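You operate a simulated robot arm through the tools that you are given. There is no shell and no other tool. Be economical: measure what you need, move in short steps, check, and stop when the job is done.

Carry out the task below with a simulated two-armed robot. There is one attempt and no reset: what you move stays moved.

TASK
Take the 190 um white filter from the trial table and leave it in the white drain pail. Take the clear beaker with teal scale on the trial table and put it away on the test table top. Take the blue ring and put it on top of the silver spare hub. Lift the green pot lid open. Any order will do. Set down upright: clear beaker with teal scale.
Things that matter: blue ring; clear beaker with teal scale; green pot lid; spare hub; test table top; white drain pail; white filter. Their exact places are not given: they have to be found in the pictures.

It is judged by the outcome, as a careful person would: the job done as asked, and still so three seconds after it is handed in. It fails if anything else is knocked over, pushed out of place, dropped, spilled or broken. A push-on lid holds only when it is set on centred and level and pressed home; a screw cap is set on level and turned clockwise until tight.

THE ROBOT
Two 7-joint arms with fingered hands on one trunk, on a base that drives. Base frame: it is fixed to the floor where the robot stands at the start and does not move with it; the origin is under the middle of the robot, x ahead of it, y to its left, z up. Readings come in m, degrees, newtons and seconds.
The left shoulder is at the start at [0.042, 0.163, 1.061], the right one opposite. Places, roughly: blue ring (5x4x2 cm) [0.5, 0, 0.9]; clear beaker with teal scale [0.5, 0, 1]; green pot lid [-6.9, 2.2, 1.2]; spare hub (9x9x7 cm) [0.7, 0.1, 0.9]; test table top (40x22 cm) [-3.74, 4.68, 0.84]; white drain pail [0.75, 0.5, 1]; white filter [0.75, 0, 1]. Payload 4 kg a hand.
Tool frame (each hand has its own): the origin (TCP) lies between the finger pads and is the grasp point; the fingertips stand 0.036 m ahead of it; z points along the fingers, y is the line along which they close. The gripper opens to 0.124 m. The gripper's body begins 0.042 m behind the TCP. The gripper is a hand of 4 fingers: y runs from the thumb to the fingers, the wrist lies at [-0.015, -0.099, -0.189] in the tool frame, and closing takes about 1.5 s.
Orientation is told as [roll, pitch, yaw] about the base's x, y, z axes, in that order, counted from this pose: with the fingers straight down and the wrist toward the robot, the tool's x, y and z point along [0, 1, 0], [1, 0, 0] and [0, 0, -1] of the base frame.

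THE INTERFACE
- The arms move only by the tool apply_moves. It takes "left_rows", "right_rows" or both (then of equal length, played together; a hand with none holds still); each is a list of rows, each an object of numbers (a shift or turn left out is 0, a gripper value left out holds the last): "tx", "ty", "tz": the shift along the tool's x, y, z in mm; "rx", "ry", "rz": the turn, a rotation vector about the tool's x, y, z in degrees; "fingers": the finger opening in mm, from 0 to 124. In form: [{"tx": .., "ty": .., "tz": .., "rx": .., "ry": .., "rz": .., "fingers": ..}, ...]. A call has 1 to 10 rows; each row shifts and turns the commanded pose from where the row before left it, along the tool's axes as they then stand. Rows are played at 5 a second. More than 0.05 m and 8.6 degrees between two rows, or a gripper value outside its range, and nothing of the call is played. Where a pose cannot be reached the arm comes as near as it can. A force on the tool above 40 N (or 10 N above the force at the start of the call, whichever is more), or a blocked arm, ends the call early, and 0.2 s more pass. Each finger travels about 0.045 m/s and halts on what it meets, pressing with about 30 N; the grip force reading is that of the motor and also rises with nothing between the fingers. The clock runs only during rows and for 0.2 s after the last one: add rows that do not move to give the fingers time. It gives the time, the measured TCP pose, the force on the tool (base axes), the opening and the grip force at its end, in the units of the frame above (readings bear some noise), with the torque about the TCP (base axes, N m) and any sound that the robot's microphone picked up.
- Cameras (640 x 400 px; columns grow to the right, rows downward): "scene" is now at [0.1572, 0.003, 1.3163]; the picture's right is [0.05, -1.00, -0.01], its down [-0.31, -0.01, -0.95] and it looks along [0.95, 0.05, -0.31] (base axes); focal length 214 px, centre (320, 200). "left" rides on the left gripper at [-0.075, -0.086, -0.123] in its tool frame; the picture's right is [-0.70, -0.34, 0.63], its down [0.64, -0.68, 0.34] and it looks along [0.32, 0.65, 0.69] (tool axes); focal length 275 px, centre (320, 200). "right" rides on the right gripper at [0.075, -0.086, -0.123] in its tool frame; the picture's right is [-0.70, 0.34, -0.63], its down [-0.64, -0.68, 0.35] and it looks along [-0.32, 0.65, 0.69] (tool axes); focal length 275 px, centre (320, 200).
- capture(camera): a new picture of that camera. The clock stands still meanwhile.
- lift_body(by): slides the trunk up (or, below 0, down) by that many m; the arms and the scene camera ride with it, the base frame stays. It gives what a move gives, with no picture.
- roll_base(legs): drives the robot by 1 to 6 legs, each [ahead, left, turn to the left] in m, m and degrees, along the robot's own axes; the way and the turn of a leg run together, so that a leg with both is an arc; at most 1.5 m and 180 degrees a leg. The arms and the cameras ride along, it lands a little off, and it stops where it bumps. It gives what a move gives.
- preshape(shape, hand): the hand has 4 fingers and takes this shape, open, in about a second: jaw (thumb against the fingers, like two jaws); tri (thumb and two fingers); tip (a fingertip pinch); poke (one finger out to press); point (the index stretched); flat (the hand flat); cup (the hand cupped); fist (a fist). The gripper value then closes the fingers along that shape, each until it touches; the sizes above hold for jaw. It gives what a move gives, with no picture.
- turn_head(pan, tilt): turns the head with the scene camera to pan (to the left, within 86 degrees either way) and tilt (down, from -29 to 69), counted from straight ahead of the robot. It gives what a move gives.
- point_at(camera, pixels): for up to 12 pixels [column, row] of the newest picture of that camera ("zoom" is the newest enlarged one), the place [x, y, z] in the base frame of the surface seen there, good to about 0.002 m. The clock stands still meanwhile.
- close_up(camera, box): a new picture of the part [left, top, right, bottom] of that camera's present view, enlarged. The clock stands still meanwhile.
- sign_off(): hands the job in; it is judged then, once.

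Work in short steps. Measure before you move; look again where a grasp or a placing could have gone wrong, and mend it. You have 110 turns and 100 pictures in all, those below and enlarged ones among them. Open the grippers and draw the arms clear of the work before you hand the job in, unless the task says otherwise; then end with one line.

The tools are called after "Call:" as a command line: name --argument value ..., lists and objects as JSON in quotes. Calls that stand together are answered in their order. apply_moves: Moves the arms, as the interface text tells. Its arguments: {"type":"object","properties":{"left_rows":{"type":"array"},"right_rows":{"type":"array"}},"required":[]} The other tools are called the same way: lift_body (by) slides the trunk up or down; preshape (shape, hand) gives the hand a shape; roll_base (legs) drives the base; turn_head (pan, tilt) turns the head that bears the scene camera; capture (camera) takes a picture; point_at (camera, pixels) gives the place of the surface under pixels of a picture; close_up (camera, box) takes an enlarged picture of a part of a camera's view; sign_off () hands the job in.

At the start:

```text
t: 0.0
left_tool_pos: [0.6888, 0.3782, 1.4081]
left_tcp_rot: [-0.1, 0.0, 0.0]
left_contact_force: [0.1, -0.1, -0.1]
left_ft_torque: [0.0, 0.0, 0.01]
left_finger_gap: 0.1238
left_grasp_force: 0.1
left_shape: jaw
right_tool_pos: [0.8246, -0.2954, 1.383]
right_tcp_rot: [0.0, -0.1, 0.0]
right_contact_force: [-0.5, -0.2, -0.4]
right_ft_torque: [0.03, -0.01, 0.03]
right_finger_gap: 0.1236
right_grasp_force: 0.0
right_shape: jaw
trunk travel left (down, up): [-0.225, 0.253]
robot x, y, heading: [-0.0024, -0.0037, -0.1]
head pan, tilt: [2.7, 9.1]
```

scene: 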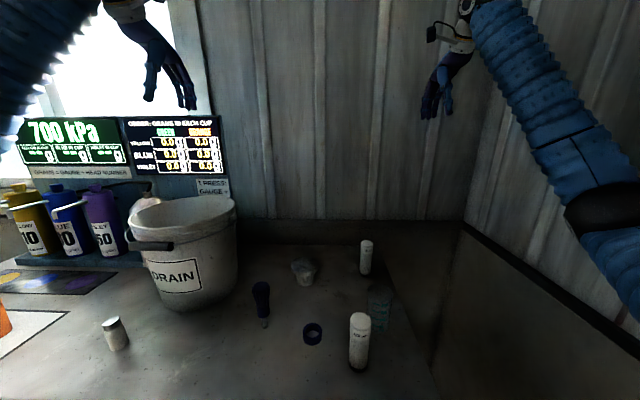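
right: 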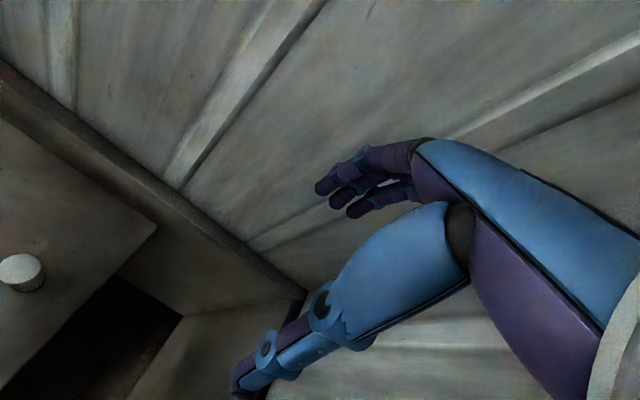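
left: 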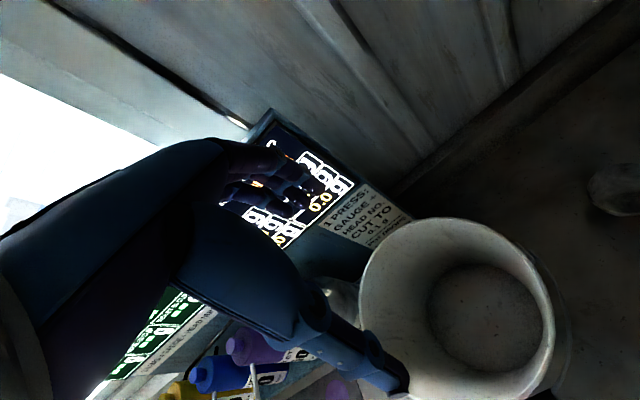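

The scene shows the pail, ring (312,333), cylinders at (366,255), (359,340), (115,333), and something teal at (380,305). I enlarge the table area to identify things.

Call:
close_up --camera "scene" --box '[230, 220, 430, 380]'

Call:
close_up --camera "scene" --box '[0, 100, 250, 360]'

```text
2.50 times, centred on (330, 300) of scene
```

zoom: 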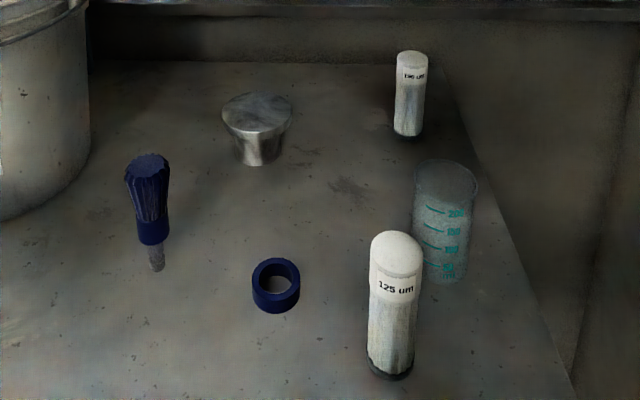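

```text
1.54 times, centred on (125, 230) of scene
```

zoom: 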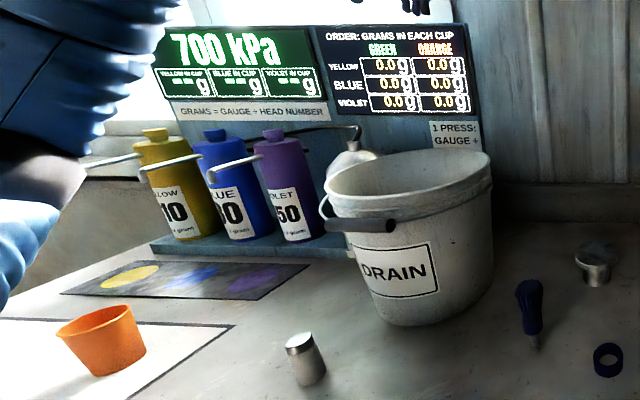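

The back filter at (366,255) looks like "190 um", the near one is 125. I zoom to confirm and measure.

Call:
close_up --camera "scene" --box '[340, 230, 404, 270]'

Call:
capture --camera "scene"

Call:
point_at --camera "scene" --pixels '[[366, 242], [366, 255], [365, 272], [312, 325], [320, 333], [303, 262], [304, 283], [359, 340], [360, 318], [380, 290], [380, 310], [262, 300]]'

Call:
point_at --camera "scene" --pixels '[[130, 238], [238, 205], [185, 220], [175, 310], [312, 323], [304, 334], [312, 344], [378, 330], [380, 284], [390, 305], [290, 264], [316, 264]]'

```text
10.00 times, centred on (372, 250) of scene
```

zoom: 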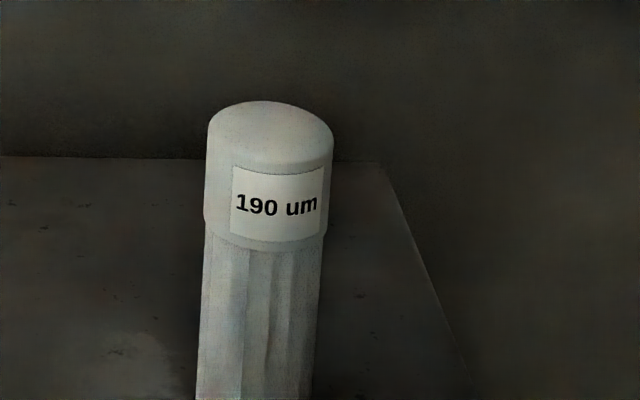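

```text
93 pictures are left
```

scene: 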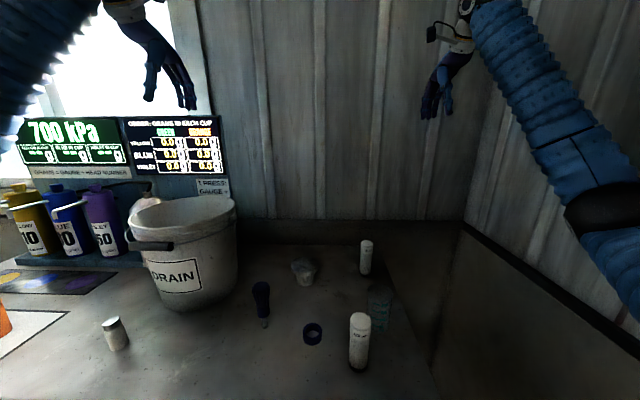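

```text
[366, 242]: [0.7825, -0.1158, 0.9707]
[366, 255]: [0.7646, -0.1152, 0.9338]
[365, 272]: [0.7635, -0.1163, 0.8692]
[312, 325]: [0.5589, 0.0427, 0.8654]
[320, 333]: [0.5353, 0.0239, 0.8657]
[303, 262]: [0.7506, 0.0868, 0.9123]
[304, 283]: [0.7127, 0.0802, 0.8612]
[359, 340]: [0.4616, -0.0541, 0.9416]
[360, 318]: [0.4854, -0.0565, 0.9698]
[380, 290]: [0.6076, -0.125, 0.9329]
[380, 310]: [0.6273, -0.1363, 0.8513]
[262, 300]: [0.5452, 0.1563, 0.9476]
```

```text
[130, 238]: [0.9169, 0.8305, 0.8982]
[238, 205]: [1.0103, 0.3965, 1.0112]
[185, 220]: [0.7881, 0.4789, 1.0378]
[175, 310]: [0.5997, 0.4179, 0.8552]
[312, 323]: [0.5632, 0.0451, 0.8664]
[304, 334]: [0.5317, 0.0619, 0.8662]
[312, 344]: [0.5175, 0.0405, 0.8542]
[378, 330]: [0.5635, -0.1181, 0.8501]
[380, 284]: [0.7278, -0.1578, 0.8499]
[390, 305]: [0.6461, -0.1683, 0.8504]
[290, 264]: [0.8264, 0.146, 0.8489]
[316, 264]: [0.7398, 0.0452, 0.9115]
```

The 190 um filter is the back one, at about (0.78,-0.117), top 0.972. The left arm is well suited for filter→pail, so I park the right hand a bit away and bring the left over.

Call:
apply_moves --left_rows '[{"tx": -45, "ty": 9, "tz": 15}, {"tx": -45, "ty": 9, "tz": 15}, {"tx": -45, "ty": 9, "tz": 15}, {"tx": -45, "ty": 9, "tz": 15}, {"tx": -45, "ty": 9, "tz": 15}, {"tx": -45, "ty": 9, "tz": 15}, {"tx": -45, "ty": 9, "tz": 15}, {"tx": -45, "ty": 9, "tz": 15}, {"tx": -45, "ty": 9, "tz": 15}, {"tx": -45, "ty": 9, "tz": 15}]' --right_rows '[{"tx": -20, "ty": -30}, {"tx": -20, "ty": -30}, {"tx": -20, "ty": -30}, {"tx": -20, "ty": -30}, {"tx": -20, "ty": -30}, {"tx": -10}, {"tx": -10}, {}, {}, {}]'

```text
t: 2.4
left_tool_pos: [0.8865, 0.1639, 1.2767]
left_tcp_rot: [-0.7, -1.2, 14.6]
left_contact_force: [0.0, 0.7, -1.0]
left_ft_torque: [-0.06, 0.01, 0.04]
left_finger_gap: 0.124
left_grasp_force: 0.0
left_shape: jaw
right_tool_pos: [0.8709, -0.1884, 1.387]
right_tcp_rot: [-0.6, -0.3, 14.9]
right_contact_force: [-0.1, -0.1, 0.2]
right_ft_torque: [-0.03, 0.01, 0.0]
right_finger_gap: 0.1238
right_grasp_force: 0.1
right_shape: jaw
trunk travel left (down, up): [-0.225, 0.253]
robot x, y, heading: [0.1188, 0.0354, 14.2]
head pan, tilt: [2.7, 9.1]
stopped in row 10 (left hand): the arm was blocked; the commanded pose is now the measured one
```

The base itself has moved (x 0.12, heading 14°), and the left arm reports a block. I look before anything else.

Call:
capture --camera "scene"

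Call:
capture --camera "left"

```text
92 pictures are left
```

scene: 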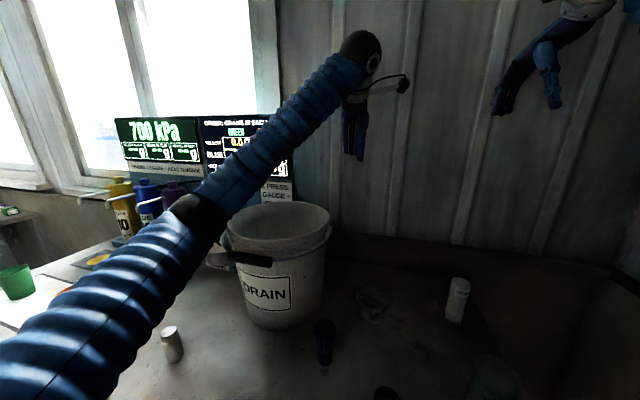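

```text
91 pictures are left
```

left: 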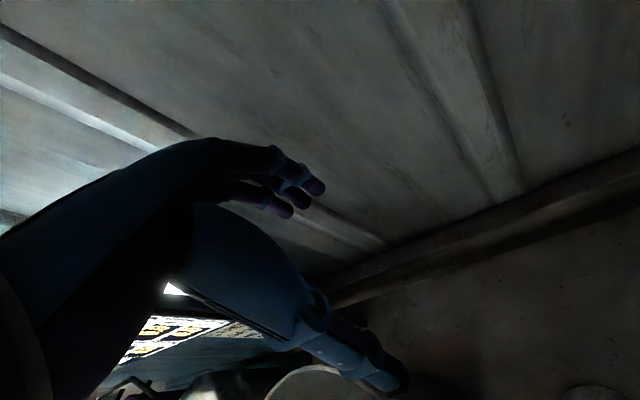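

Everything on the table still stands; both hands are where commanded relative to the robot, so the base rolled. I wait without moving to see whether it drifts.

Call:
apply_moves --left_rows '[{}, {}, {}]'

```text
t: 3.2
left_tool_pos: [0.8869, 0.1643, 1.2773]
left_tcp_rot: [-0.6, -1.2, 14.6]
left_contact_force: [-0.5, -0.4, -0.3]
left_ft_torque: [-0.01, -0.02, 0.0]
left_finger_gap: 0.1239
left_grasp_force: 0.1
left_shape: jaw
right_tool_pos: [0.8706, -0.1878, 1.3873]
right_tcp_rot: [-0.6, -0.1, 15.0]
right_contact_force: [0.2, 0.8, -0.1]
right_ft_torque: [0.01, 0.02, -0.02]
right_finger_gap: 0.124
right_grasp_force: 0.0
right_shape: jaw
trunk travel left (down, up): [-0.225, 0.253]
robot x, y, heading: [0.118, 0.0312, 14.4]
head pan, tilt: [2.7, 9.1]
```

No drift. I drive back to about (-0.03, 0, 0°).

Call:
roll_base --legs '[[-0.15, 0.007, 0], [0, 0, -14.4]]'

Call:
capture --camera "scene"

```text
t: 5.0
left_tool_pos: [0.7672, 0.161, 1.2726]
left_tcp_rot: [-0.4, -0.9, 15.7]
left_contact_force: [-0.5, 0.4, 0.0]
left_ft_torque: [0.03, -0.03, 0.0]
left_finger_gap: 0.1239
left_grasp_force: 0.1
left_shape: jaw
right_tool_pos: [0.7606, -0.1786, 1.3825]
right_tcp_rot: [-0.5, 0.3, 17.3]
right_contact_force: [0.2, 0.1, 0.1]
right_ft_torque: [0.02, 0.01, 0.02]
right_finger_gap: 0.1238
right_grasp_force: 0.0
right_shape: jaw
trunk travel left (down, up): [-0.225, 0.253]
robot x, y, heading: [-0.0042, 0.0124, 15.7]
head pan, tilt: [2.7, 9.1]
stopped in leg 2: the robot was blocked; the commanded pose is now the measured one
```

```text
90 pictures are left
```

scene: 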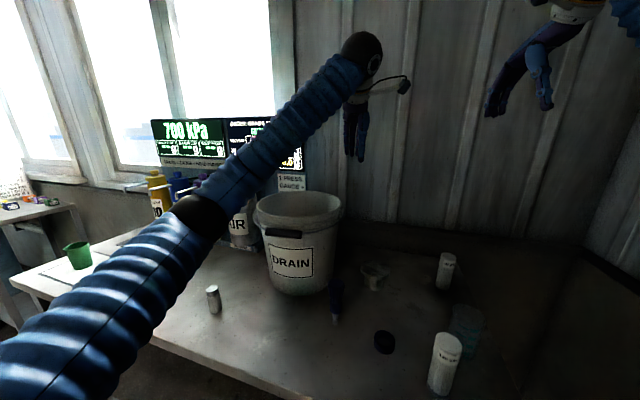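

The turn to the right is blocked; I suspect the right elbow touches something on the right. I look that way.

Call:
turn_head --pan -70 --tilt 25

Call:
capture --camera "scene"

```text
t: 6.5
left_tool_pos: [0.7701, 0.1605, 1.2701]
left_tcp_rot: [-0.4, -0.7, 15.7]
left_contact_force: [0.8, 0.4, 0.9]
left_ft_torque: [-0.02, -0.01, -0.01]
left_finger_gap: 0.1237
left_grasp_force: 0.0
left_shape: jaw
right_tool_pos: [0.763, -0.1787, 1.3812]
right_tcp_rot: [-0.7, 0.5, 16.9]
right_contact_force: [-0.5, -0.4, -0.2]
right_ft_torque: [0.03, -0.01, 0.02]
right_finger_gap: 0.124
right_grasp_force: 0.1
right_shape: jaw
trunk travel left (down, up): [-0.225, 0.253]
robot x, y, heading: [0.0, 0.02, 15.6]
head pan, tilt: [-70.0, 25.0]
```

```text
89 pictures are left
```

scene: 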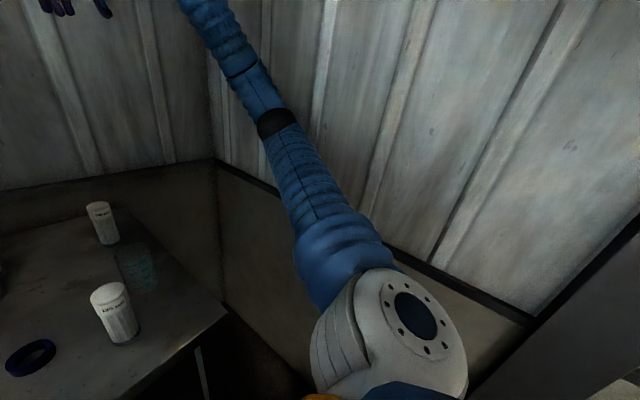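

A side wall lies close on the right and the right elbow pressed it. I undo the right arm's move and measure the wall.

Call:
apply_moves --right_rows '[{"tx": 25, "ty": 30}, {"tx": 25, "ty": 30}, {"tx": 25, "ty": 30}, {"tx": 25, "ty": 30}, {"tx": 25, "ty": 20}, {}]'

Call:
point_at --camera "scene" --pixels '[[400, 200], [450, 300], [250, 230], [500, 100], [225, 310], [620, 300], [150, 350]]'

```text
t: 7.9
left_tool_pos: [0.7686, 0.1509, 1.2713]
left_tcp_rot: [-0.2, -0.9, 15.5]
left_contact_force: [-0.3, -0.1, 0.7]
left_ft_torque: [-0.02, 0.0, 0.01]
left_finger_gap: 0.1239
left_grasp_force: 0.1
left_shape: jaw
right_tool_pos: [0.8586, -0.0332, 1.3789]
right_tcp_rot: [-0.3, 0.1, 16.7]
right_contact_force: [0.2, 0.0, 0.2]
right_ft_torque: [0.0, -0.02, 0.0]
right_finger_gap: 0.1238
right_grasp_force: 0.1
right_shape: jaw
trunk travel left (down, up): [-0.225, 0.253]
robot x, y, heading: [0.0014, 0.0153, 15.3]
head pan, tilt: [-70.0, 25.0]
```

```text
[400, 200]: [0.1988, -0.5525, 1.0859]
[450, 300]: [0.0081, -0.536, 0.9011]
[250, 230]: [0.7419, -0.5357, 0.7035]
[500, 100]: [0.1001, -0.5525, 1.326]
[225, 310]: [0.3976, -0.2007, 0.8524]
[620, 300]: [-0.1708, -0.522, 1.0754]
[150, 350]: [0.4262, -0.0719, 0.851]
```

Wall at y≈-0.54. I shift the robot left to about (-0.03, 0.2) and square up.

Call:
roll_base --legs '[[0.019, 0.187, 0], [0, 0, -15.3]]'

Call:
turn_head --pan 0 --tilt 30

Call:
capture --camera "scene"

```text
t: 10.3
left_tool_pos: [0.7456, 0.125, 1.2718]
left_tcp_rot: [-0.2, -0.9, 0.3]
left_contact_force: [0.8, -0.9, 0.0]
left_ft_torque: [0.02, 0.0, 0.0]
left_finger_gap: 0.1239
left_grasp_force: 0.0
left_shape: jaw
right_tool_pos: [0.784, -0.0739, 1.3797]
right_tcp_rot: [-0.2, 0.2, 1.4]
right_contact_force: [-0.2, -0.1, 0.5]
right_ft_torque: [-0.01, 0.01, -0.01]
right_finger_gap: 0.1237
right_grasp_force: 0.2
right_shape: jaw
trunk travel left (down, up): [-0.225, 0.253]
robot x, y, heading: [-0.0324, 0.1975, 0.1]
head pan, tilt: [-70.0, 25.0]
```

```text
t: 11.7
left_tool_pos: [0.7446, 0.1262, 1.2703]
left_tcp_rot: [-0.2, -0.9, 0.2]
left_contact_force: [0.3, -0.1, -0.3]
left_ft_torque: [0.01, 0.01, 0.0]
left_finger_gap: 0.1238
left_grasp_force: 0.0
left_shape: jaw
right_tool_pos: [0.7841, -0.0732, 1.3794]
right_tcp_rot: [-0.2, 0.2, 1.4]
right_contact_force: [0.2, 0.1, -0.7]
right_ft_torque: [0.0, -0.01, 0.02]
right_finger_gap: 0.1239
right_grasp_force: 0.0
right_shape: jaw
trunk travel left (down, up): [-0.225, 0.253]
robot x, y, heading: [-0.0319, 0.2, -0.0]
head pan, tilt: [0.0, 30.0]
```

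```text
88 pictures are left
```

scene: 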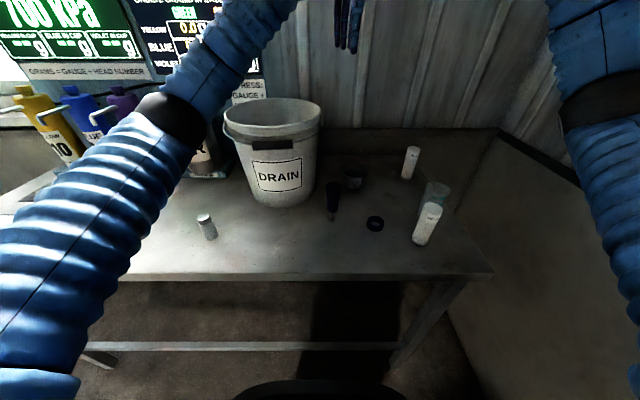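

Clear now. The right hand is nearly above the filter (0.785,-0.116); I lower it to z≈1.10 and move the left away over the pail.

Call:
apply_moves --right_rows '[{"tx": -10, "tz": 35}, {"tx": -10, "tz": 35}, {"tx": -10, "tz": 35}, {"tx": -10, "tz": 35}, {"tx": -3, "tz": 35}, {"tz": 35}, {"tz": 35}, {"tz": 35, "rz": 1.4}, {}]' --left_rows '[{"tx": 40}, {"tx": 40}, {"tx": 40}, {"tx": 40}, {"tx": 40}, {"tx": 40}, {"tx": 40}, {}, {}]'

Call:
capture --camera "right"

Call:
capture --camera "scene"

```text
t: 13.7
left_tool_pos: [0.742, 0.4097, 1.2709]
left_tcp_rot: [-0.3, -0.9, 0.2]
left_contact_force: [-0.2, -0.4, -0.4]
left_ft_torque: [-0.01, -0.03, 0.0]
left_finger_gap: 0.1239
left_grasp_force: 0.0
left_shape: jaw
right_tool_pos: [0.7845, -0.1173, 1.1019]
right_tcp_rot: [-0.3, 0.2, 0.0]
right_contact_force: [-0.9, -0.5, 0.7]
right_ft_torque: [-0.01, 0.0, -0.01]
right_finger_gap: 0.1238
right_grasp_force: 0.0
right_shape: jaw
trunk travel left (down, up): [-0.225, 0.253]
robot x, y, heading: [-0.0275, 0.1967, 0.1]
head pan, tilt: [0.0, 30.0]
```

```text
87 pictures are left
```

right: 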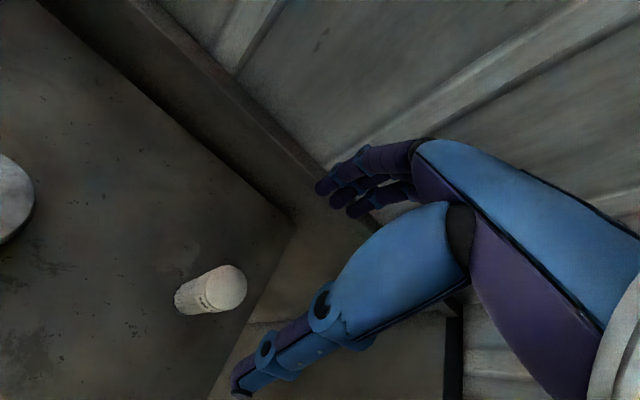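

```text
86 pictures are left
```

scene: 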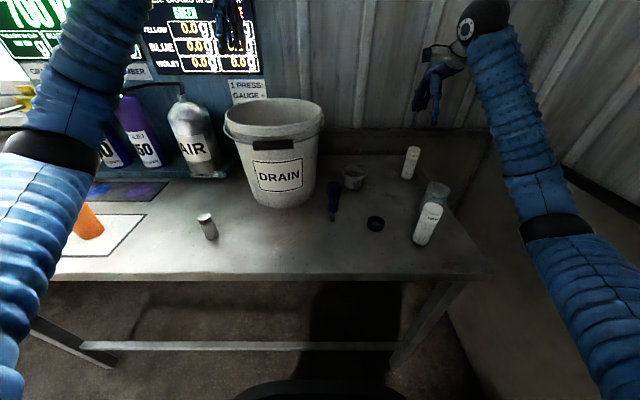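

I measure the filter top (230,290) and the finger/thumb tips, and the pail rim from the scene.

Call:
point_at --camera "right" --pixels '[[232, 287], [245, 285], [228, 268], [228, 305], [190, 298], [322, 187], [240, 385], [10, 195], [150, 110]]'

Call:
point_at --camera "scene" --pixels '[[226, 118], [322, 112], [275, 99], [270, 142], [275, 125], [316, 185], [246, 170], [411, 148], [436, 185], [434, 208]]'

```text
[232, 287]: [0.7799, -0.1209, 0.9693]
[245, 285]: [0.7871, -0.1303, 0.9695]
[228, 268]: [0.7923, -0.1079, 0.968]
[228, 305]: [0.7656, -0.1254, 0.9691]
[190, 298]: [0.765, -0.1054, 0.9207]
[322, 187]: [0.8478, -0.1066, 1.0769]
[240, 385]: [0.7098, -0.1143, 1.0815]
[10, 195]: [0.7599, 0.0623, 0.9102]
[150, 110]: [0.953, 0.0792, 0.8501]
```

```text
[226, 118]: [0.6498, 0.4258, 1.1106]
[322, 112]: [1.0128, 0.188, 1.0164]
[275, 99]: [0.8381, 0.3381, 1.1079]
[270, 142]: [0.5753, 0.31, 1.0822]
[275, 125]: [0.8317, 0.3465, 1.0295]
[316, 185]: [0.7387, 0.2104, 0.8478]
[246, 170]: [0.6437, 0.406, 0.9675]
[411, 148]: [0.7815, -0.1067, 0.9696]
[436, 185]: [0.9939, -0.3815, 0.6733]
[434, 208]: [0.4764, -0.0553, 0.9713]
```

Filter top centre ≈ (0.780,-0.117,0.970). I lower to z 0.945 and close.

Call:
apply_moves --right_rows '[{"ty": -4, "tz": 35}, {"tz": 35}, {"tz": 35}, {"tz": 30}, {"tz": 20}, {}]'

Call:
capture --camera "right"

```text
t: 15.1
left_tool_pos: [0.7436, 0.4072, 1.27]
left_tcp_rot: [0.0, -0.9, 0.2]
left_contact_force: [0.6, -0.2, -0.1]
left_ft_torque: [0.01, 0.0, -0.03]
left_finger_gap: 0.1239
left_grasp_force: 0.0
left_shape: jaw
right_tool_pos: [0.7793, -0.1195, 0.9436]
right_tcp_rot: [-0.3, 0.3, 0.0]
right_contact_force: [-0.1, 0.0, -0.8]
right_ft_torque: [0.0, -0.02, 0.02]
right_finger_gap: 0.1239
right_grasp_force: 0.0
right_shape: jaw
trunk travel left (down, up): [-0.225, 0.253]
robot x, y, heading: [-0.0318, 0.2002, 0.2]
head pan, tilt: [0.0, 30.0]
```

```text
85 pictures are left
```

right: 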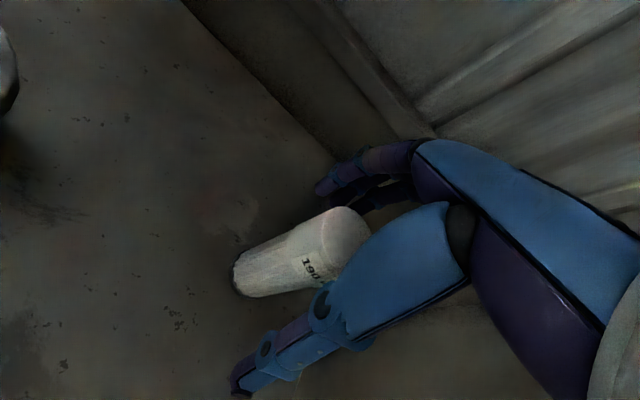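

The filter is between thumb and fingers. I close.

Call:
apply_moves --right_rows '[{"fingers": 20}, {}, {}, {}, {}, {}, {}, {}]'

Call:
capture --camera "right"

```text
t: 16.9
left_tool_pos: [0.7429, 0.4086, 1.2698]
left_tcp_rot: [-0.2, -0.9, 0.2]
left_contact_force: [-0.4, -0.2, 0.7]
left_ft_torque: [-0.01, 0.0, -0.01]
left_finger_gap: 0.1239
left_grasp_force: 0.0
left_shape: jaw
right_tool_pos: [0.78, -0.119, 0.9443]
right_tcp_rot: [-0.3, 0.2, 0.0]
right_contact_force: [1.0, -1.4, 0.4]
right_ft_torque: [0.0, -0.01, 0.01]
right_finger_gap: 0.0366
right_grasp_force: 29.7
right_shape: jaw
trunk travel left (down, up): [-0.225, 0.253]
robot x, y, heading: [-0.0309, 0.1996, 0.2]
head pan, tilt: [0.0, 30.0]
```

```text
84 pictures are left
```

right: 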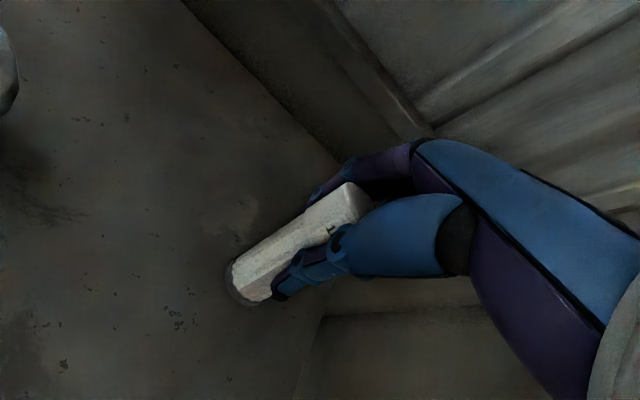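

Gripped (gap 37 mm). I lift straight up and move the left hand further left out of the way.

Call:
apply_moves --right_rows '[{"tz": -20}, {"tz": -38}, {"tz": -38}, {"tz": -38}, {"tz": -38}, {"tz": -38}, {"tz": -38}, {"tz": -38}, {"tz": -38}, {}]' --left_rows '[{"tx": 30, "tz": -15}, {"tx": 30, "tz": -15}, {"tx": 30, "tz": -15}, {"tx": 30, "tz": -15}, {"tx": 30, "tz": -15}, {"tx": 30, "tz": -15}, {"tx": 30}, {"tx": 30}, {}, {}]'

Call:
capture --camera "right"

```text
t: 19.1
left_tool_pos: [0.7436, 0.6475, 1.3592]
left_tcp_rot: [-0.1, -0.8, 0.2]
left_contact_force: [0.1, -0.1, 0.1]
left_ft_torque: [0.0, -0.01, -0.02]
left_finger_gap: 0.1238
left_grasp_force: 0.1
left_shape: jaw
right_tool_pos: [0.7829, -0.1178, 1.2679]
right_tcp_rot: [-0.3, 0.3, 0.0]
right_contact_force: [-0.1, -0.3, -1.5]
right_ft_torque: [0.02, 0.02, -0.01]
right_finger_gap: 0.0368
right_grasp_force: 29.6
right_shape: jaw
trunk travel left (down, up): [-0.225, 0.253]
robot x, y, heading: [-0.029, 0.2021, 0.2]
head pan, tilt: [0.0, 30.0]
```

```text
83 pictures are left
```

right: 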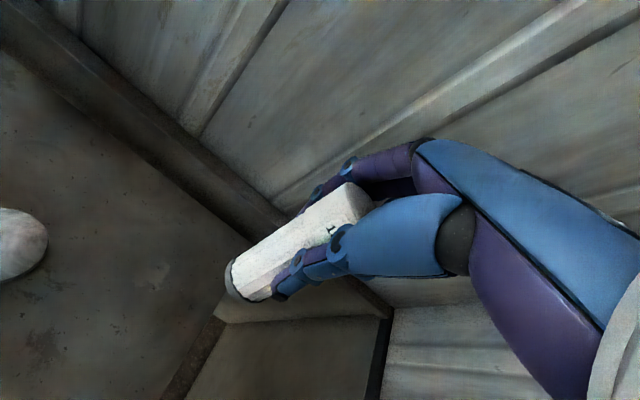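

Held firmly. I carry it over the pail centre (≈0.715,0.325).

Call:
apply_moves --right_rows '[{"tx": 44, "ty": -7}, {"tx": 44, "ty": -7}, {"tx": 44, "ty": -7}, {"tx": 44, "ty": -7}, {"tx": 44, "ty": -7}, {"tx": 44, "ty": -7}, {"tx": 44, "ty": -7}, {"tx": 44, "ty": -7}, {"tx": 44, "ty": -7}, {"tx": 44, "ty": -7}]'

Call:
capture --camera "scene"

Call:
capture --camera "right"

Call:
capture --camera "left"

```text
t: 21.3
left_tool_pos: [0.744, 0.6496, 1.3601]
left_tcp_rot: [-0.3, -0.9, 0.2]
left_contact_force: [-0.2, 0.5, -0.4]
left_ft_torque: [-0.03, 0.0, 0.01]
left_finger_gap: 0.1238
left_grasp_force: 0.1
left_shape: jaw
right_tool_pos: [0.7125, 0.325, 1.2646]
right_tcp_rot: [-0.4, 0.3, 0.1]
right_contact_force: [-0.1, 1.0, -0.9]
right_ft_torque: [-0.04, 0.01, 0.0]
right_finger_gap: 0.0365
right_grasp_force: 29.7
right_shape: jaw
trunk travel left (down, up): [-0.225, 0.253]
robot x, y, heading: [-0.0317, 0.1983, 0.1]
head pan, tilt: [0.0, 30.0]
```

```text
82 pictures are left
```

scene: 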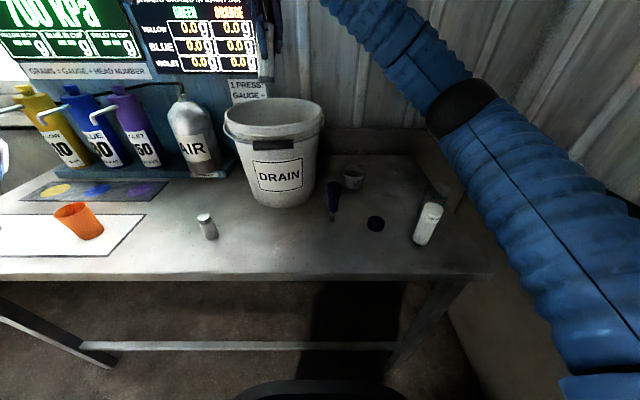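

```text
81 pictures are left
```

right: 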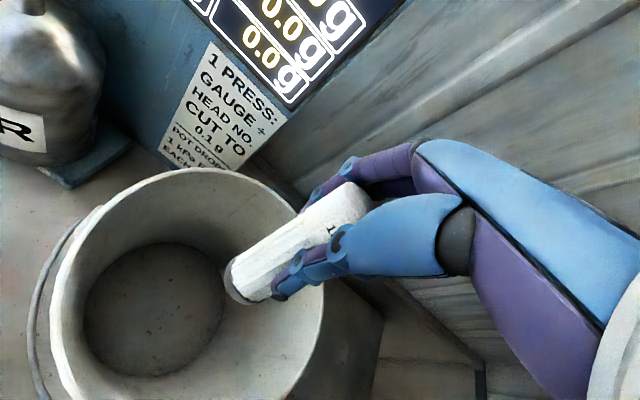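

```text
80 pictures are left
```

left: 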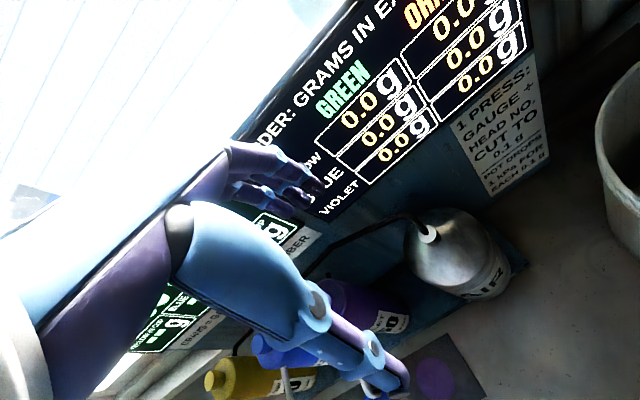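

The pail is empty; I measure its floor and rim in the right picture.

Call:
point_at --camera "right" --pixels '[[150, 310], [95, 310], [215, 290], [52, 320], [180, 170], [150, 180], [320, 310], [240, 290], [225, 180]]'

```text
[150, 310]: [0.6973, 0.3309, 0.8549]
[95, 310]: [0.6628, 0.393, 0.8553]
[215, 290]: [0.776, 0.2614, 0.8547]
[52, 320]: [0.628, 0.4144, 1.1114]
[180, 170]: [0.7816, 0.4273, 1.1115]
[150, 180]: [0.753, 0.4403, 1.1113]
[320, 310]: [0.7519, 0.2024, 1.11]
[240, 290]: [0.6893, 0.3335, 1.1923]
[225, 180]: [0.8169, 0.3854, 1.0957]
```

Pail centre ≈ (0.70,0.325), floor 0.855, rim 1.11. I lower part way and check forearm clearance.

Call:
apply_moves --right_rows '[{"tz": 30, "ty": -5}, {"tz": 30, "ty": -5}, {"tz": 30}, {"tz": 30}, {"tz": 25}, {}]'

Call:
capture --camera "scene"

Call:
capture --camera "right"

```text
t: 22.7
left_tool_pos: [0.742, 0.6479, 1.3614]
left_tcp_rot: [-0.1, -0.9, 0.1]
left_contact_force: [0.9, 0.4, 0.1]
left_ft_torque: [-0.02, 0.01, 0.01]
left_finger_gap: 0.1238
left_grasp_force: 0.1
left_shape: jaw
right_tool_pos: [0.7011, 0.3218, 1.1209]
right_tcp_rot: [-0.3, 0.1, 0.0]
right_contact_force: [-0.2, 0.3, -0.1]
right_ft_torque: [-0.01, -0.01, -0.04]
right_finger_gap: 0.0366
right_grasp_force: 30.2
right_shape: jaw
trunk travel left (down, up): [-0.225, 0.253]
robot x, y, heading: [-0.0338, 0.2008, -0.1]
head pan, tilt: [0.0, 30.0]
```

```text
79 pictures are left
```

scene: 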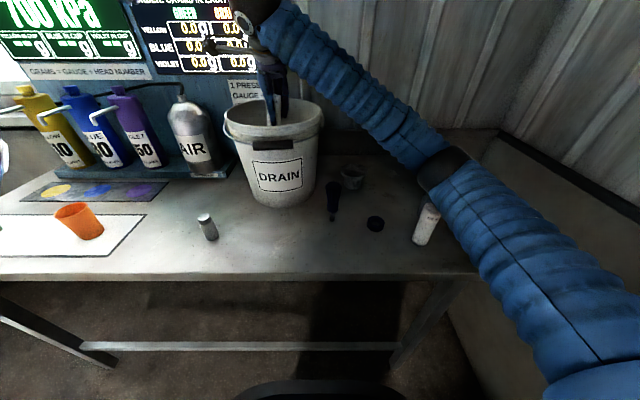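

```text
78 pictures are left
```

right: 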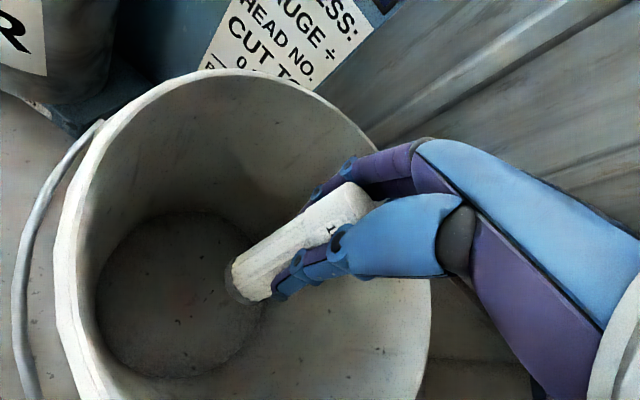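

The elbow is dropping near the 125 filter; I measure the arm's height there.

Call:
point_at --camera "scene" --pixels '[[440, 175], [385, 130], [470, 220], [330, 70], [428, 210], [350, 100]]'

```text
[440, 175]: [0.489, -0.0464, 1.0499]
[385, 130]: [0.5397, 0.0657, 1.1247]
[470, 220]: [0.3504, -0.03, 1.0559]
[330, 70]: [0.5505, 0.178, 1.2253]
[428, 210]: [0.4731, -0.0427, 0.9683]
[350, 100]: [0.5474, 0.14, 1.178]
```

The elbow sits only centimetres above the 125 filter, so I raise the hand again and instead reposition the base left.

Call:
apply_moves --right_rows '[{"tz": -40}, {"tz": -40}, {"tz": -40}, {"tz": -40}, {}]'

Call:
lift_body --by 0.12

Call:
roll_base --legs '[[-0.06, 0.25, 0]]'

Call:
capture --camera "scene"

```text
t: 23.9
left_tool_pos: [0.745, 0.6474, 1.3594]
left_tcp_rot: [-0.1, -0.7, 0.1]
left_contact_force: [0.1, 0.0, -0.7]
left_ft_torque: [0.02, 0.02, -0.03]
left_finger_gap: 0.124
left_grasp_force: 0.0
left_shape: jaw
right_tool_pos: [0.7017, 0.3223, 1.2813]
right_tcp_rot: [-0.3, 0.3, 0.1]
right_contact_force: [1.0, -0.2, -1.0]
right_ft_torque: [-0.02, 0.02, -0.02]
right_finger_gap: 0.0363
right_grasp_force: 29.9
right_shape: jaw
trunk travel left (down, up): [-0.225, 0.253]
robot x, y, heading: [-0.0285, 0.2001, -0.0]
head pan, tilt: [0.0, 30.0]
```

```text
t: 25.4
left_tool_pos: [0.7421, 0.6479, 1.4804]
left_tcp_rot: [-0.2, -0.9, 0.2]
left_contact_force: [-0.1, 0.5, -1.0]
left_ft_torque: [0.0, 0.02, 0.0]
left_finger_gap: 0.1238
left_grasp_force: 0.1
left_shape: jaw
right_tool_pos: [0.7021, 0.3241, 1.402]
right_tcp_rot: [-0.3, 0.3, 0.0]
right_contact_force: [0.6, 0.0, -1.9]
right_ft_torque: [-0.01, 0.0, -0.01]
right_finger_gap: 0.0367
right_grasp_force: 29.9
right_shape: jaw
trunk travel left (down, up): [-0.345, 0.133]
robot x, y, heading: [-0.0283, 0.2009, -0.1]
head pan, tilt: [0.0, 30.0]
```

```text
t: 27.3
left_tool_pos: [0.6838, 0.8955, 1.4812]
left_tcp_rot: [-0.2, -0.9, -0.1]
left_contact_force: [0.2, 0.6, -0.1]
left_ft_torque: [-0.04, -0.02, 0.0]
left_finger_gap: 0.1237
left_grasp_force: 0.0
left_shape: jaw
right_tool_pos: [0.6412, 0.5723, 1.4016]
right_tcp_rot: [-0.3, 0.1, -0.3]
right_contact_force: [0.1, -0.5, 0.1]
right_ft_torque: [-0.02, -0.01, -0.01]
right_finger_gap: 0.0363
right_grasp_force: 30.0
right_shape: jaw
trunk travel left (down, up): [-0.345, 0.133]
robot x, y, heading: [-0.0895, 0.4473, -0.3]
head pan, tilt: [0.0, 30.0]
```

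```text
77 pictures are left
```

scene: 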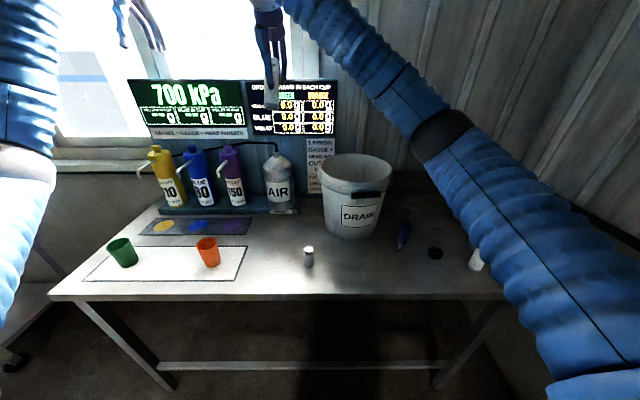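

Now the right hand goes back over the pail centre from this new stance and starts down.

Call:
apply_moves --right_rows '[{"tx": -42, "ty": 10}, {"tx": -42, "ty": 10}, {"tx": -41, "ty": 10}, {"tx": -41, "ty": 10}, {"tx": -41, "ty": 10}, {"tx": -41, "ty": 10, "tz": 10}, {"tz": 40}, {"tz": 40}, {"tz": 30}, {}]'

Call:
apply_moves --right_rows '[{"tz": 40}, {"tz": 40}, {"tz": 40}, {"tz": 40}, {}]'

Call:
capture --camera "scene"

Call:
capture --camera "right"

```text
t: 29.5
left_tool_pos: [0.6841, 0.8947, 1.4812]
left_tcp_rot: [-0.3, -0.9, 0.0]
left_contact_force: [0.2, 0.5, 0.1]
left_ft_torque: [0.01, 0.02, 0.01]
left_finger_gap: 0.1239
left_grasp_force: 0.0
left_shape: jaw
right_tool_pos: [0.6989, 0.3223, 1.2848]
right_tcp_rot: [-0.2, 0.1, -0.3]
right_contact_force: [-0.5, -0.5, -1.0]
right_ft_torque: [-0.02, -0.03, 0.0]
right_finger_gap: 0.0362
right_grasp_force: 29.8
right_shape: jaw
trunk travel left (down, up): [-0.345, 0.133]
robot x, y, heading: [-0.0898, 0.4524, -0.4]
head pan, tilt: [0.0, 30.0]
```

```text
t: 30.7
left_tool_pos: [0.685, 0.8959, 1.4819]
left_tcp_rot: [-0.2, -0.9, -0.1]
left_contact_force: [-0.7, -0.2, -0.2]
left_ft_torque: [0.02, -0.01, 0.0]
left_finger_gap: 0.1239
left_grasp_force: 0.0
left_shape: jaw
right_tool_pos: [0.6996, 0.3223, 1.1234]
right_tcp_rot: [-0.3, 0.2, -0.3]
right_contact_force: [0.3, -0.3, -0.5]
right_ft_torque: [0.04, -0.01, -0.02]
right_finger_gap: 0.0365
right_grasp_force: 30.3
right_shape: jaw
trunk travel left (down, up): [-0.345, 0.133]
robot x, y, heading: [-0.0943, 0.4528, -0.1]
head pan, tilt: [0.0, 30.0]
```

```text
76 pictures are left
```

scene: 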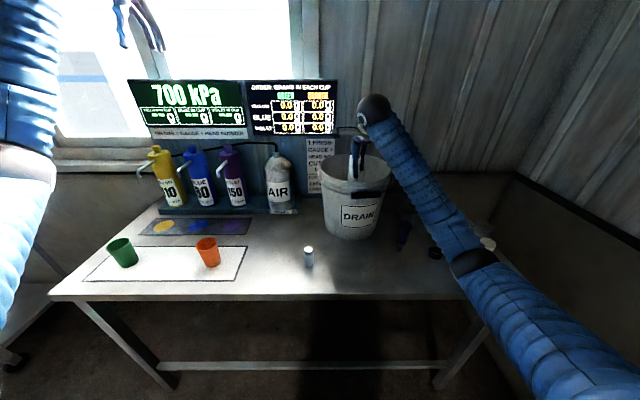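

```text
75 pictures are left
```

right: 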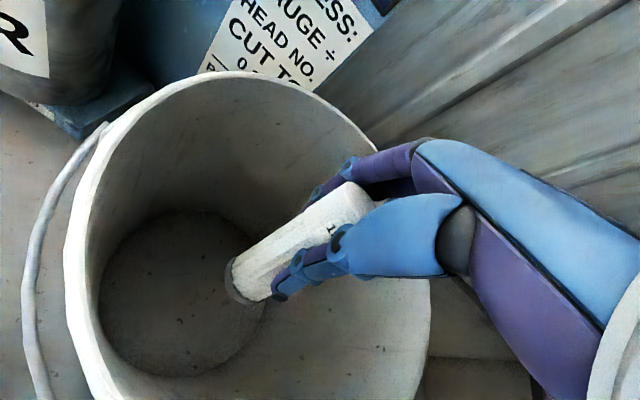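

Better stance; I check the elbow/forearm heights again.

Call:
point_at --camera "scene" --pixels '[[468, 262], [440, 215], [410, 170], [385, 115], [488, 243], [500, 290]]'

```text
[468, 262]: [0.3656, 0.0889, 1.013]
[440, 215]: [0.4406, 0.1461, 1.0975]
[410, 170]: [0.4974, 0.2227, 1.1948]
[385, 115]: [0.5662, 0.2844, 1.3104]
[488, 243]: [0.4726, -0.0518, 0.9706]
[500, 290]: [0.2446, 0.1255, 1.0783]
```

I lower only 65 mm more, keeping the elbow above the table edge, then check.

Call:
apply_moves --right_rows '[{"tz": 22}, {"tz": 22}, {"tz": 21}, {}]'

Call:
capture --camera "scene"

Call:
point_at --camera "scene" --pixels '[[468, 275], [445, 235], [410, 190], [490, 290], [450, 260], [470, 300]]'

```text
t: 31.7
left_tool_pos: [0.6844, 0.8948, 1.4806]
left_tcp_rot: [-0.1, -0.8, 0.0]
left_contact_force: [0.3, -0.9, 0.3]
left_ft_torque: [0.0, -0.01, -0.01]
left_finger_gap: 0.124
left_grasp_force: 0.0
left_shape: jaw
right_tool_pos: [0.6986, 0.3218, 1.0575]
right_tcp_rot: [-0.2, 0.3, -0.3]
right_contact_force: [0.3, 0.7, 0.6]
right_ft_torque: [0.01, 0.01, 0.06]
right_finger_gap: 0.0363
right_grasp_force: 30.2
right_shape: jaw
trunk travel left (down, up): [-0.345, 0.133]
robot x, y, heading: [-0.0902, 0.4506, -0.3]
head pan, tilt: [0.0, 30.0]
```

```text
74 pictures are left
```

scene: 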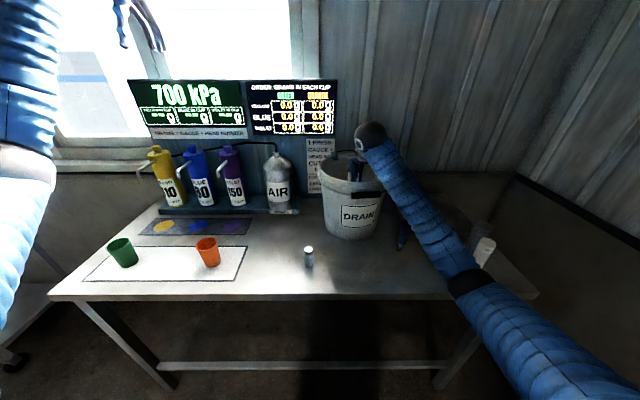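

```text
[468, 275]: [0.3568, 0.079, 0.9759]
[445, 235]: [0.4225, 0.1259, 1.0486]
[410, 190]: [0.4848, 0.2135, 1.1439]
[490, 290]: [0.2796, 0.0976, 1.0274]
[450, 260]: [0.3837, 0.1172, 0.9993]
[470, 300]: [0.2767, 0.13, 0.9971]
```

I release the filter in the pail here (bottom ≈10 cm above its floor).

Call:
apply_moves --right_rows '[{"fingers": 90}, {}, {}, {}, {}, {}]'

Call:
apply_moves --right_rows '[{"tz": -40}, {"tz": -40}, {"tz": -40}, {"tz": -40}, {"tz": -40}, {"tz": -40}, {"tz": -30}, {}]'

Call:
capture --camera "right"

Call:
capture --camera "scene"

```text
t: 33.1
left_tool_pos: [0.6832, 0.8957, 1.4801]
left_tcp_rot: [0.0, -0.9, 0.0]
left_contact_force: [0.4, -0.4, -0.7]
left_ft_torque: [0.01, -0.04, 0.0]
left_finger_gap: 0.1237
left_grasp_force: 0.1
left_shape: jaw
right_tool_pos: [0.6994, 0.3226, 1.056]
right_tcp_rot: [-0.3, 0.2, -0.3]
right_contact_force: [-0.3, -0.3, 0.4]
right_ft_torque: [0.02, -0.01, -0.02]
right_finger_gap: 0.0898
right_grasp_force: 0.1
right_shape: jaw
trunk travel left (down, up): [-0.345, 0.133]
robot x, y, heading: [-0.0909, 0.449, -0.6]
head pan, tilt: [0.0, 30.0]
```

```text
t: 34.9
left_tool_pos: [0.6851, 0.8942, 1.4799]
left_tcp_rot: [-0.2, -0.9, -0.2]
left_contact_force: [1.0, -0.3, 0.0]
left_ft_torque: [0.02, 0.05, 0.01]
left_finger_gap: 0.1237
left_grasp_force: 0.0
left_shape: jaw
right_tool_pos: [0.7025, 0.3213, 1.3249]
right_tcp_rot: [-0.3, 0.3, -0.3]
right_contact_force: [-0.7, -0.3, 0.1]
right_ft_torque: [0.01, -0.01, 0.01]
right_finger_gap: 0.0898
right_grasp_force: 0.0
right_shape: jaw
trunk travel left (down, up): [-0.345, 0.133]
robot x, y, heading: [-0.0914, 0.4517, -0.4]
head pan, tilt: [0.0, 30.0]
```

```text
73 pictures are left
```

right: 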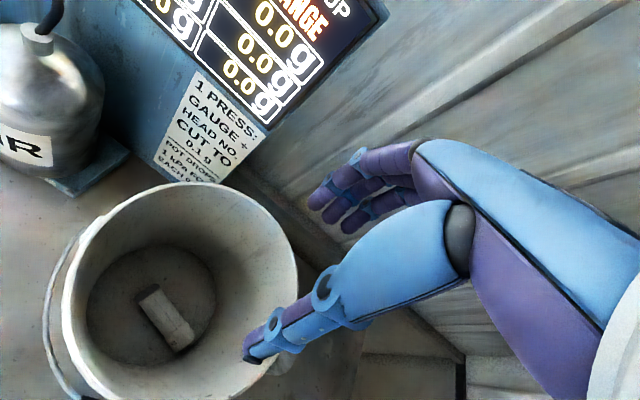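

```text
72 pictures are left
```

scene: 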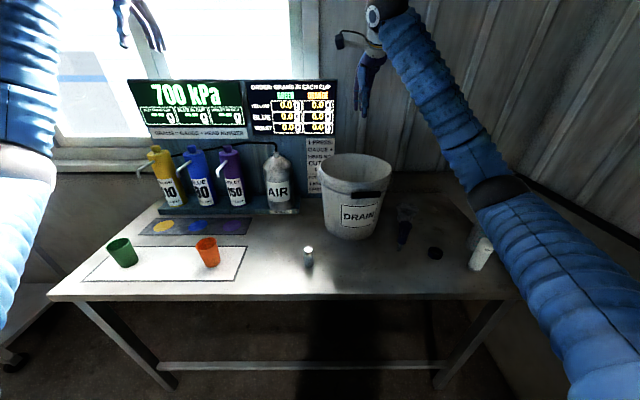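

Filter lies in the pail. Next the ring with the right hand from this stance: move above (0.54,0.042) at z≈1.1 and look.

Call:
apply_moves --right_rows '[{"tx": -40, "ty": -23}, {"tx": -40, "ty": -23}, {"tx": -40, "ty": -23}, {"tx": -40, "ty": -23}, {"tx": -40, "ty": -23}, {"tx": -40, "ty": -23}, {"tx": -39, "ty": -23}, {"tz": 40}, {"tz": 40}, {}]'

Call:
apply_moves --right_rows '[{"tz": 40}, {"tz": 40}, {"tz": 30}, {}]'

Call:
capture --camera "right"

Call:
capture --camera "scene"

```text
t: 37.1
left_tool_pos: [0.6849, 0.896, 1.4796]
left_tcp_rot: [-0.2, -0.8, -0.1]
left_contact_force: [-0.3, 0.2, -1.0]
left_ft_torque: [-0.01, 0.0, -0.01]
left_finger_gap: 0.1239
left_grasp_force: 0.1
left_shape: jaw
right_tool_pos: [0.535, 0.0465, 1.251]
right_tcp_rot: [-0.3, 0.2, -0.3]
right_contact_force: [-0.7, 0.0, 0.1]
right_ft_torque: [0.0, 0.03, 0.02]
right_finger_gap: 0.0899
right_grasp_force: 0.0
right_shape: jaw
trunk travel left (down, up): [-0.345, 0.133]
robot x, y, heading: [-0.0877, 0.4497, -0.2]
head pan, tilt: [0.0, 30.0]
```

```text
t: 38.1
left_tool_pos: [0.6838, 0.895, 1.4796]
left_tcp_rot: [0.0, -0.9, -0.1]
left_contact_force: [0.3, 0.3, 0.2]
left_ft_torque: [0.02, 0.0, -0.04]
left_finger_gap: 0.1238
left_grasp_force: 0.0
left_shape: jaw
right_tool_pos: [0.5373, 0.045, 1.1403]
right_tcp_rot: [-0.3, 0.2, -0.4]
right_contact_force: [-0.4, 0.1, -1.0]
right_ft_torque: [0.01, -0.01, 0.01]
right_finger_gap: 0.09
right_grasp_force: 0.0
right_shape: jaw
trunk travel left (down, up): [-0.345, 0.133]
robot x, y, heading: [-0.0948, 0.4494, -0.3]
head pan, tilt: [0.0, 30.0]
```

```text
71 pictures are left
```

right: 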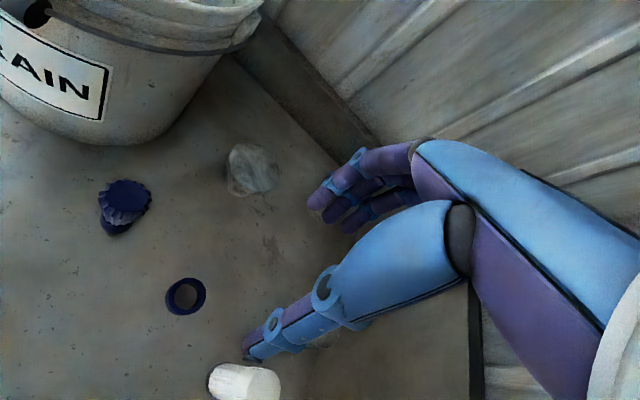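

```text
70 pictures are left
```

scene: 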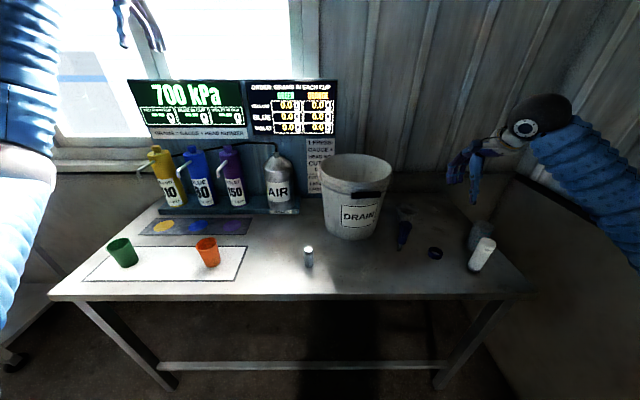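

The elbow is now high on the right. I measure the ring, hub and arm position.

Call:
point_at --camera "right" --pixels '[[167, 297], [205, 296], [186, 278], [185, 314], [186, 296], [253, 170], [250, 190], [125, 190], [240, 375], [272, 390]]'

Call:
point_at --camera "scene" --pixels '[[540, 120], [600, 170], [570, 200], [620, 240], [435, 253], [482, 230], [320, 285]]'

```text
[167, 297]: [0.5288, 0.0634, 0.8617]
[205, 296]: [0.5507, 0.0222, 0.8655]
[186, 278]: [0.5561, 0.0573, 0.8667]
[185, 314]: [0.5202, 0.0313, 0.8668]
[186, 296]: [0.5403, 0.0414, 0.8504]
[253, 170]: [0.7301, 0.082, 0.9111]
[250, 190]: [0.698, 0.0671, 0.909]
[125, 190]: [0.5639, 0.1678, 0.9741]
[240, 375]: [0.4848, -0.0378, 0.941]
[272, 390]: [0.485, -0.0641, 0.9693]
```

```text
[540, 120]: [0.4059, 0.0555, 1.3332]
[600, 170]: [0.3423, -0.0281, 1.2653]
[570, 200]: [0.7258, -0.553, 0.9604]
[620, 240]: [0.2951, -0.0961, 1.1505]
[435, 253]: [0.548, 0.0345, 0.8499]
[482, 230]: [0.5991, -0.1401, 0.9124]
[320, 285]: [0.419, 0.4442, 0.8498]
```

Ring centre ≈ (0.539,0.043), top 0.867. I lower to z≈0.92 and check.

Call:
apply_moves --right_rows '[{"tz": 40, "tx": -2, "ty": 2}, {"tz": 40}, {"tz": 40}, {"tz": 40}, {"tz": 35}, {"tz": 25}, {}]'

Call:
capture --camera "right"

Call:
capture --camera "scene"

```text
t: 39.7
left_tool_pos: [0.6836, 0.8953, 1.4796]
left_tcp_rot: [-0.1, -0.9, 0.0]
left_contact_force: [0.6, 0.0, -0.3]
left_ft_torque: [0.03, -0.04, 0.01]
left_finger_gap: 0.1239
left_grasp_force: 0.0
left_shape: jaw
right_tool_pos: [0.5391, 0.0412, 0.9214]
right_tcp_rot: [-0.4, 0.1, -0.3]
right_contact_force: [0.5, -0.6, -0.7]
right_ft_torque: [0.01, 0.01, 0.01]
right_finger_gap: 0.0899
right_grasp_force: 0.1
right_shape: jaw
trunk travel left (down, up): [-0.345, 0.133]
robot x, y, heading: [-0.0904, 0.4492, -0.2]
head pan, tilt: [0.0, 30.0]
```

```text
69 pictures are left
```

right: 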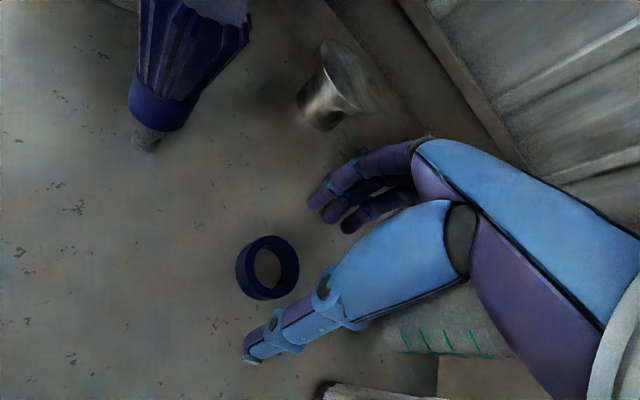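

```text
68 pictures are left
```

scene: 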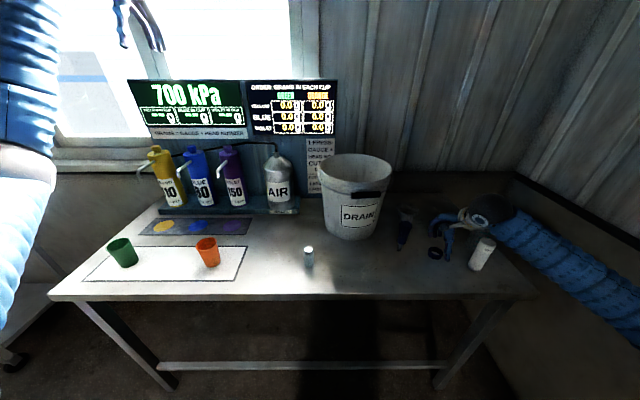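

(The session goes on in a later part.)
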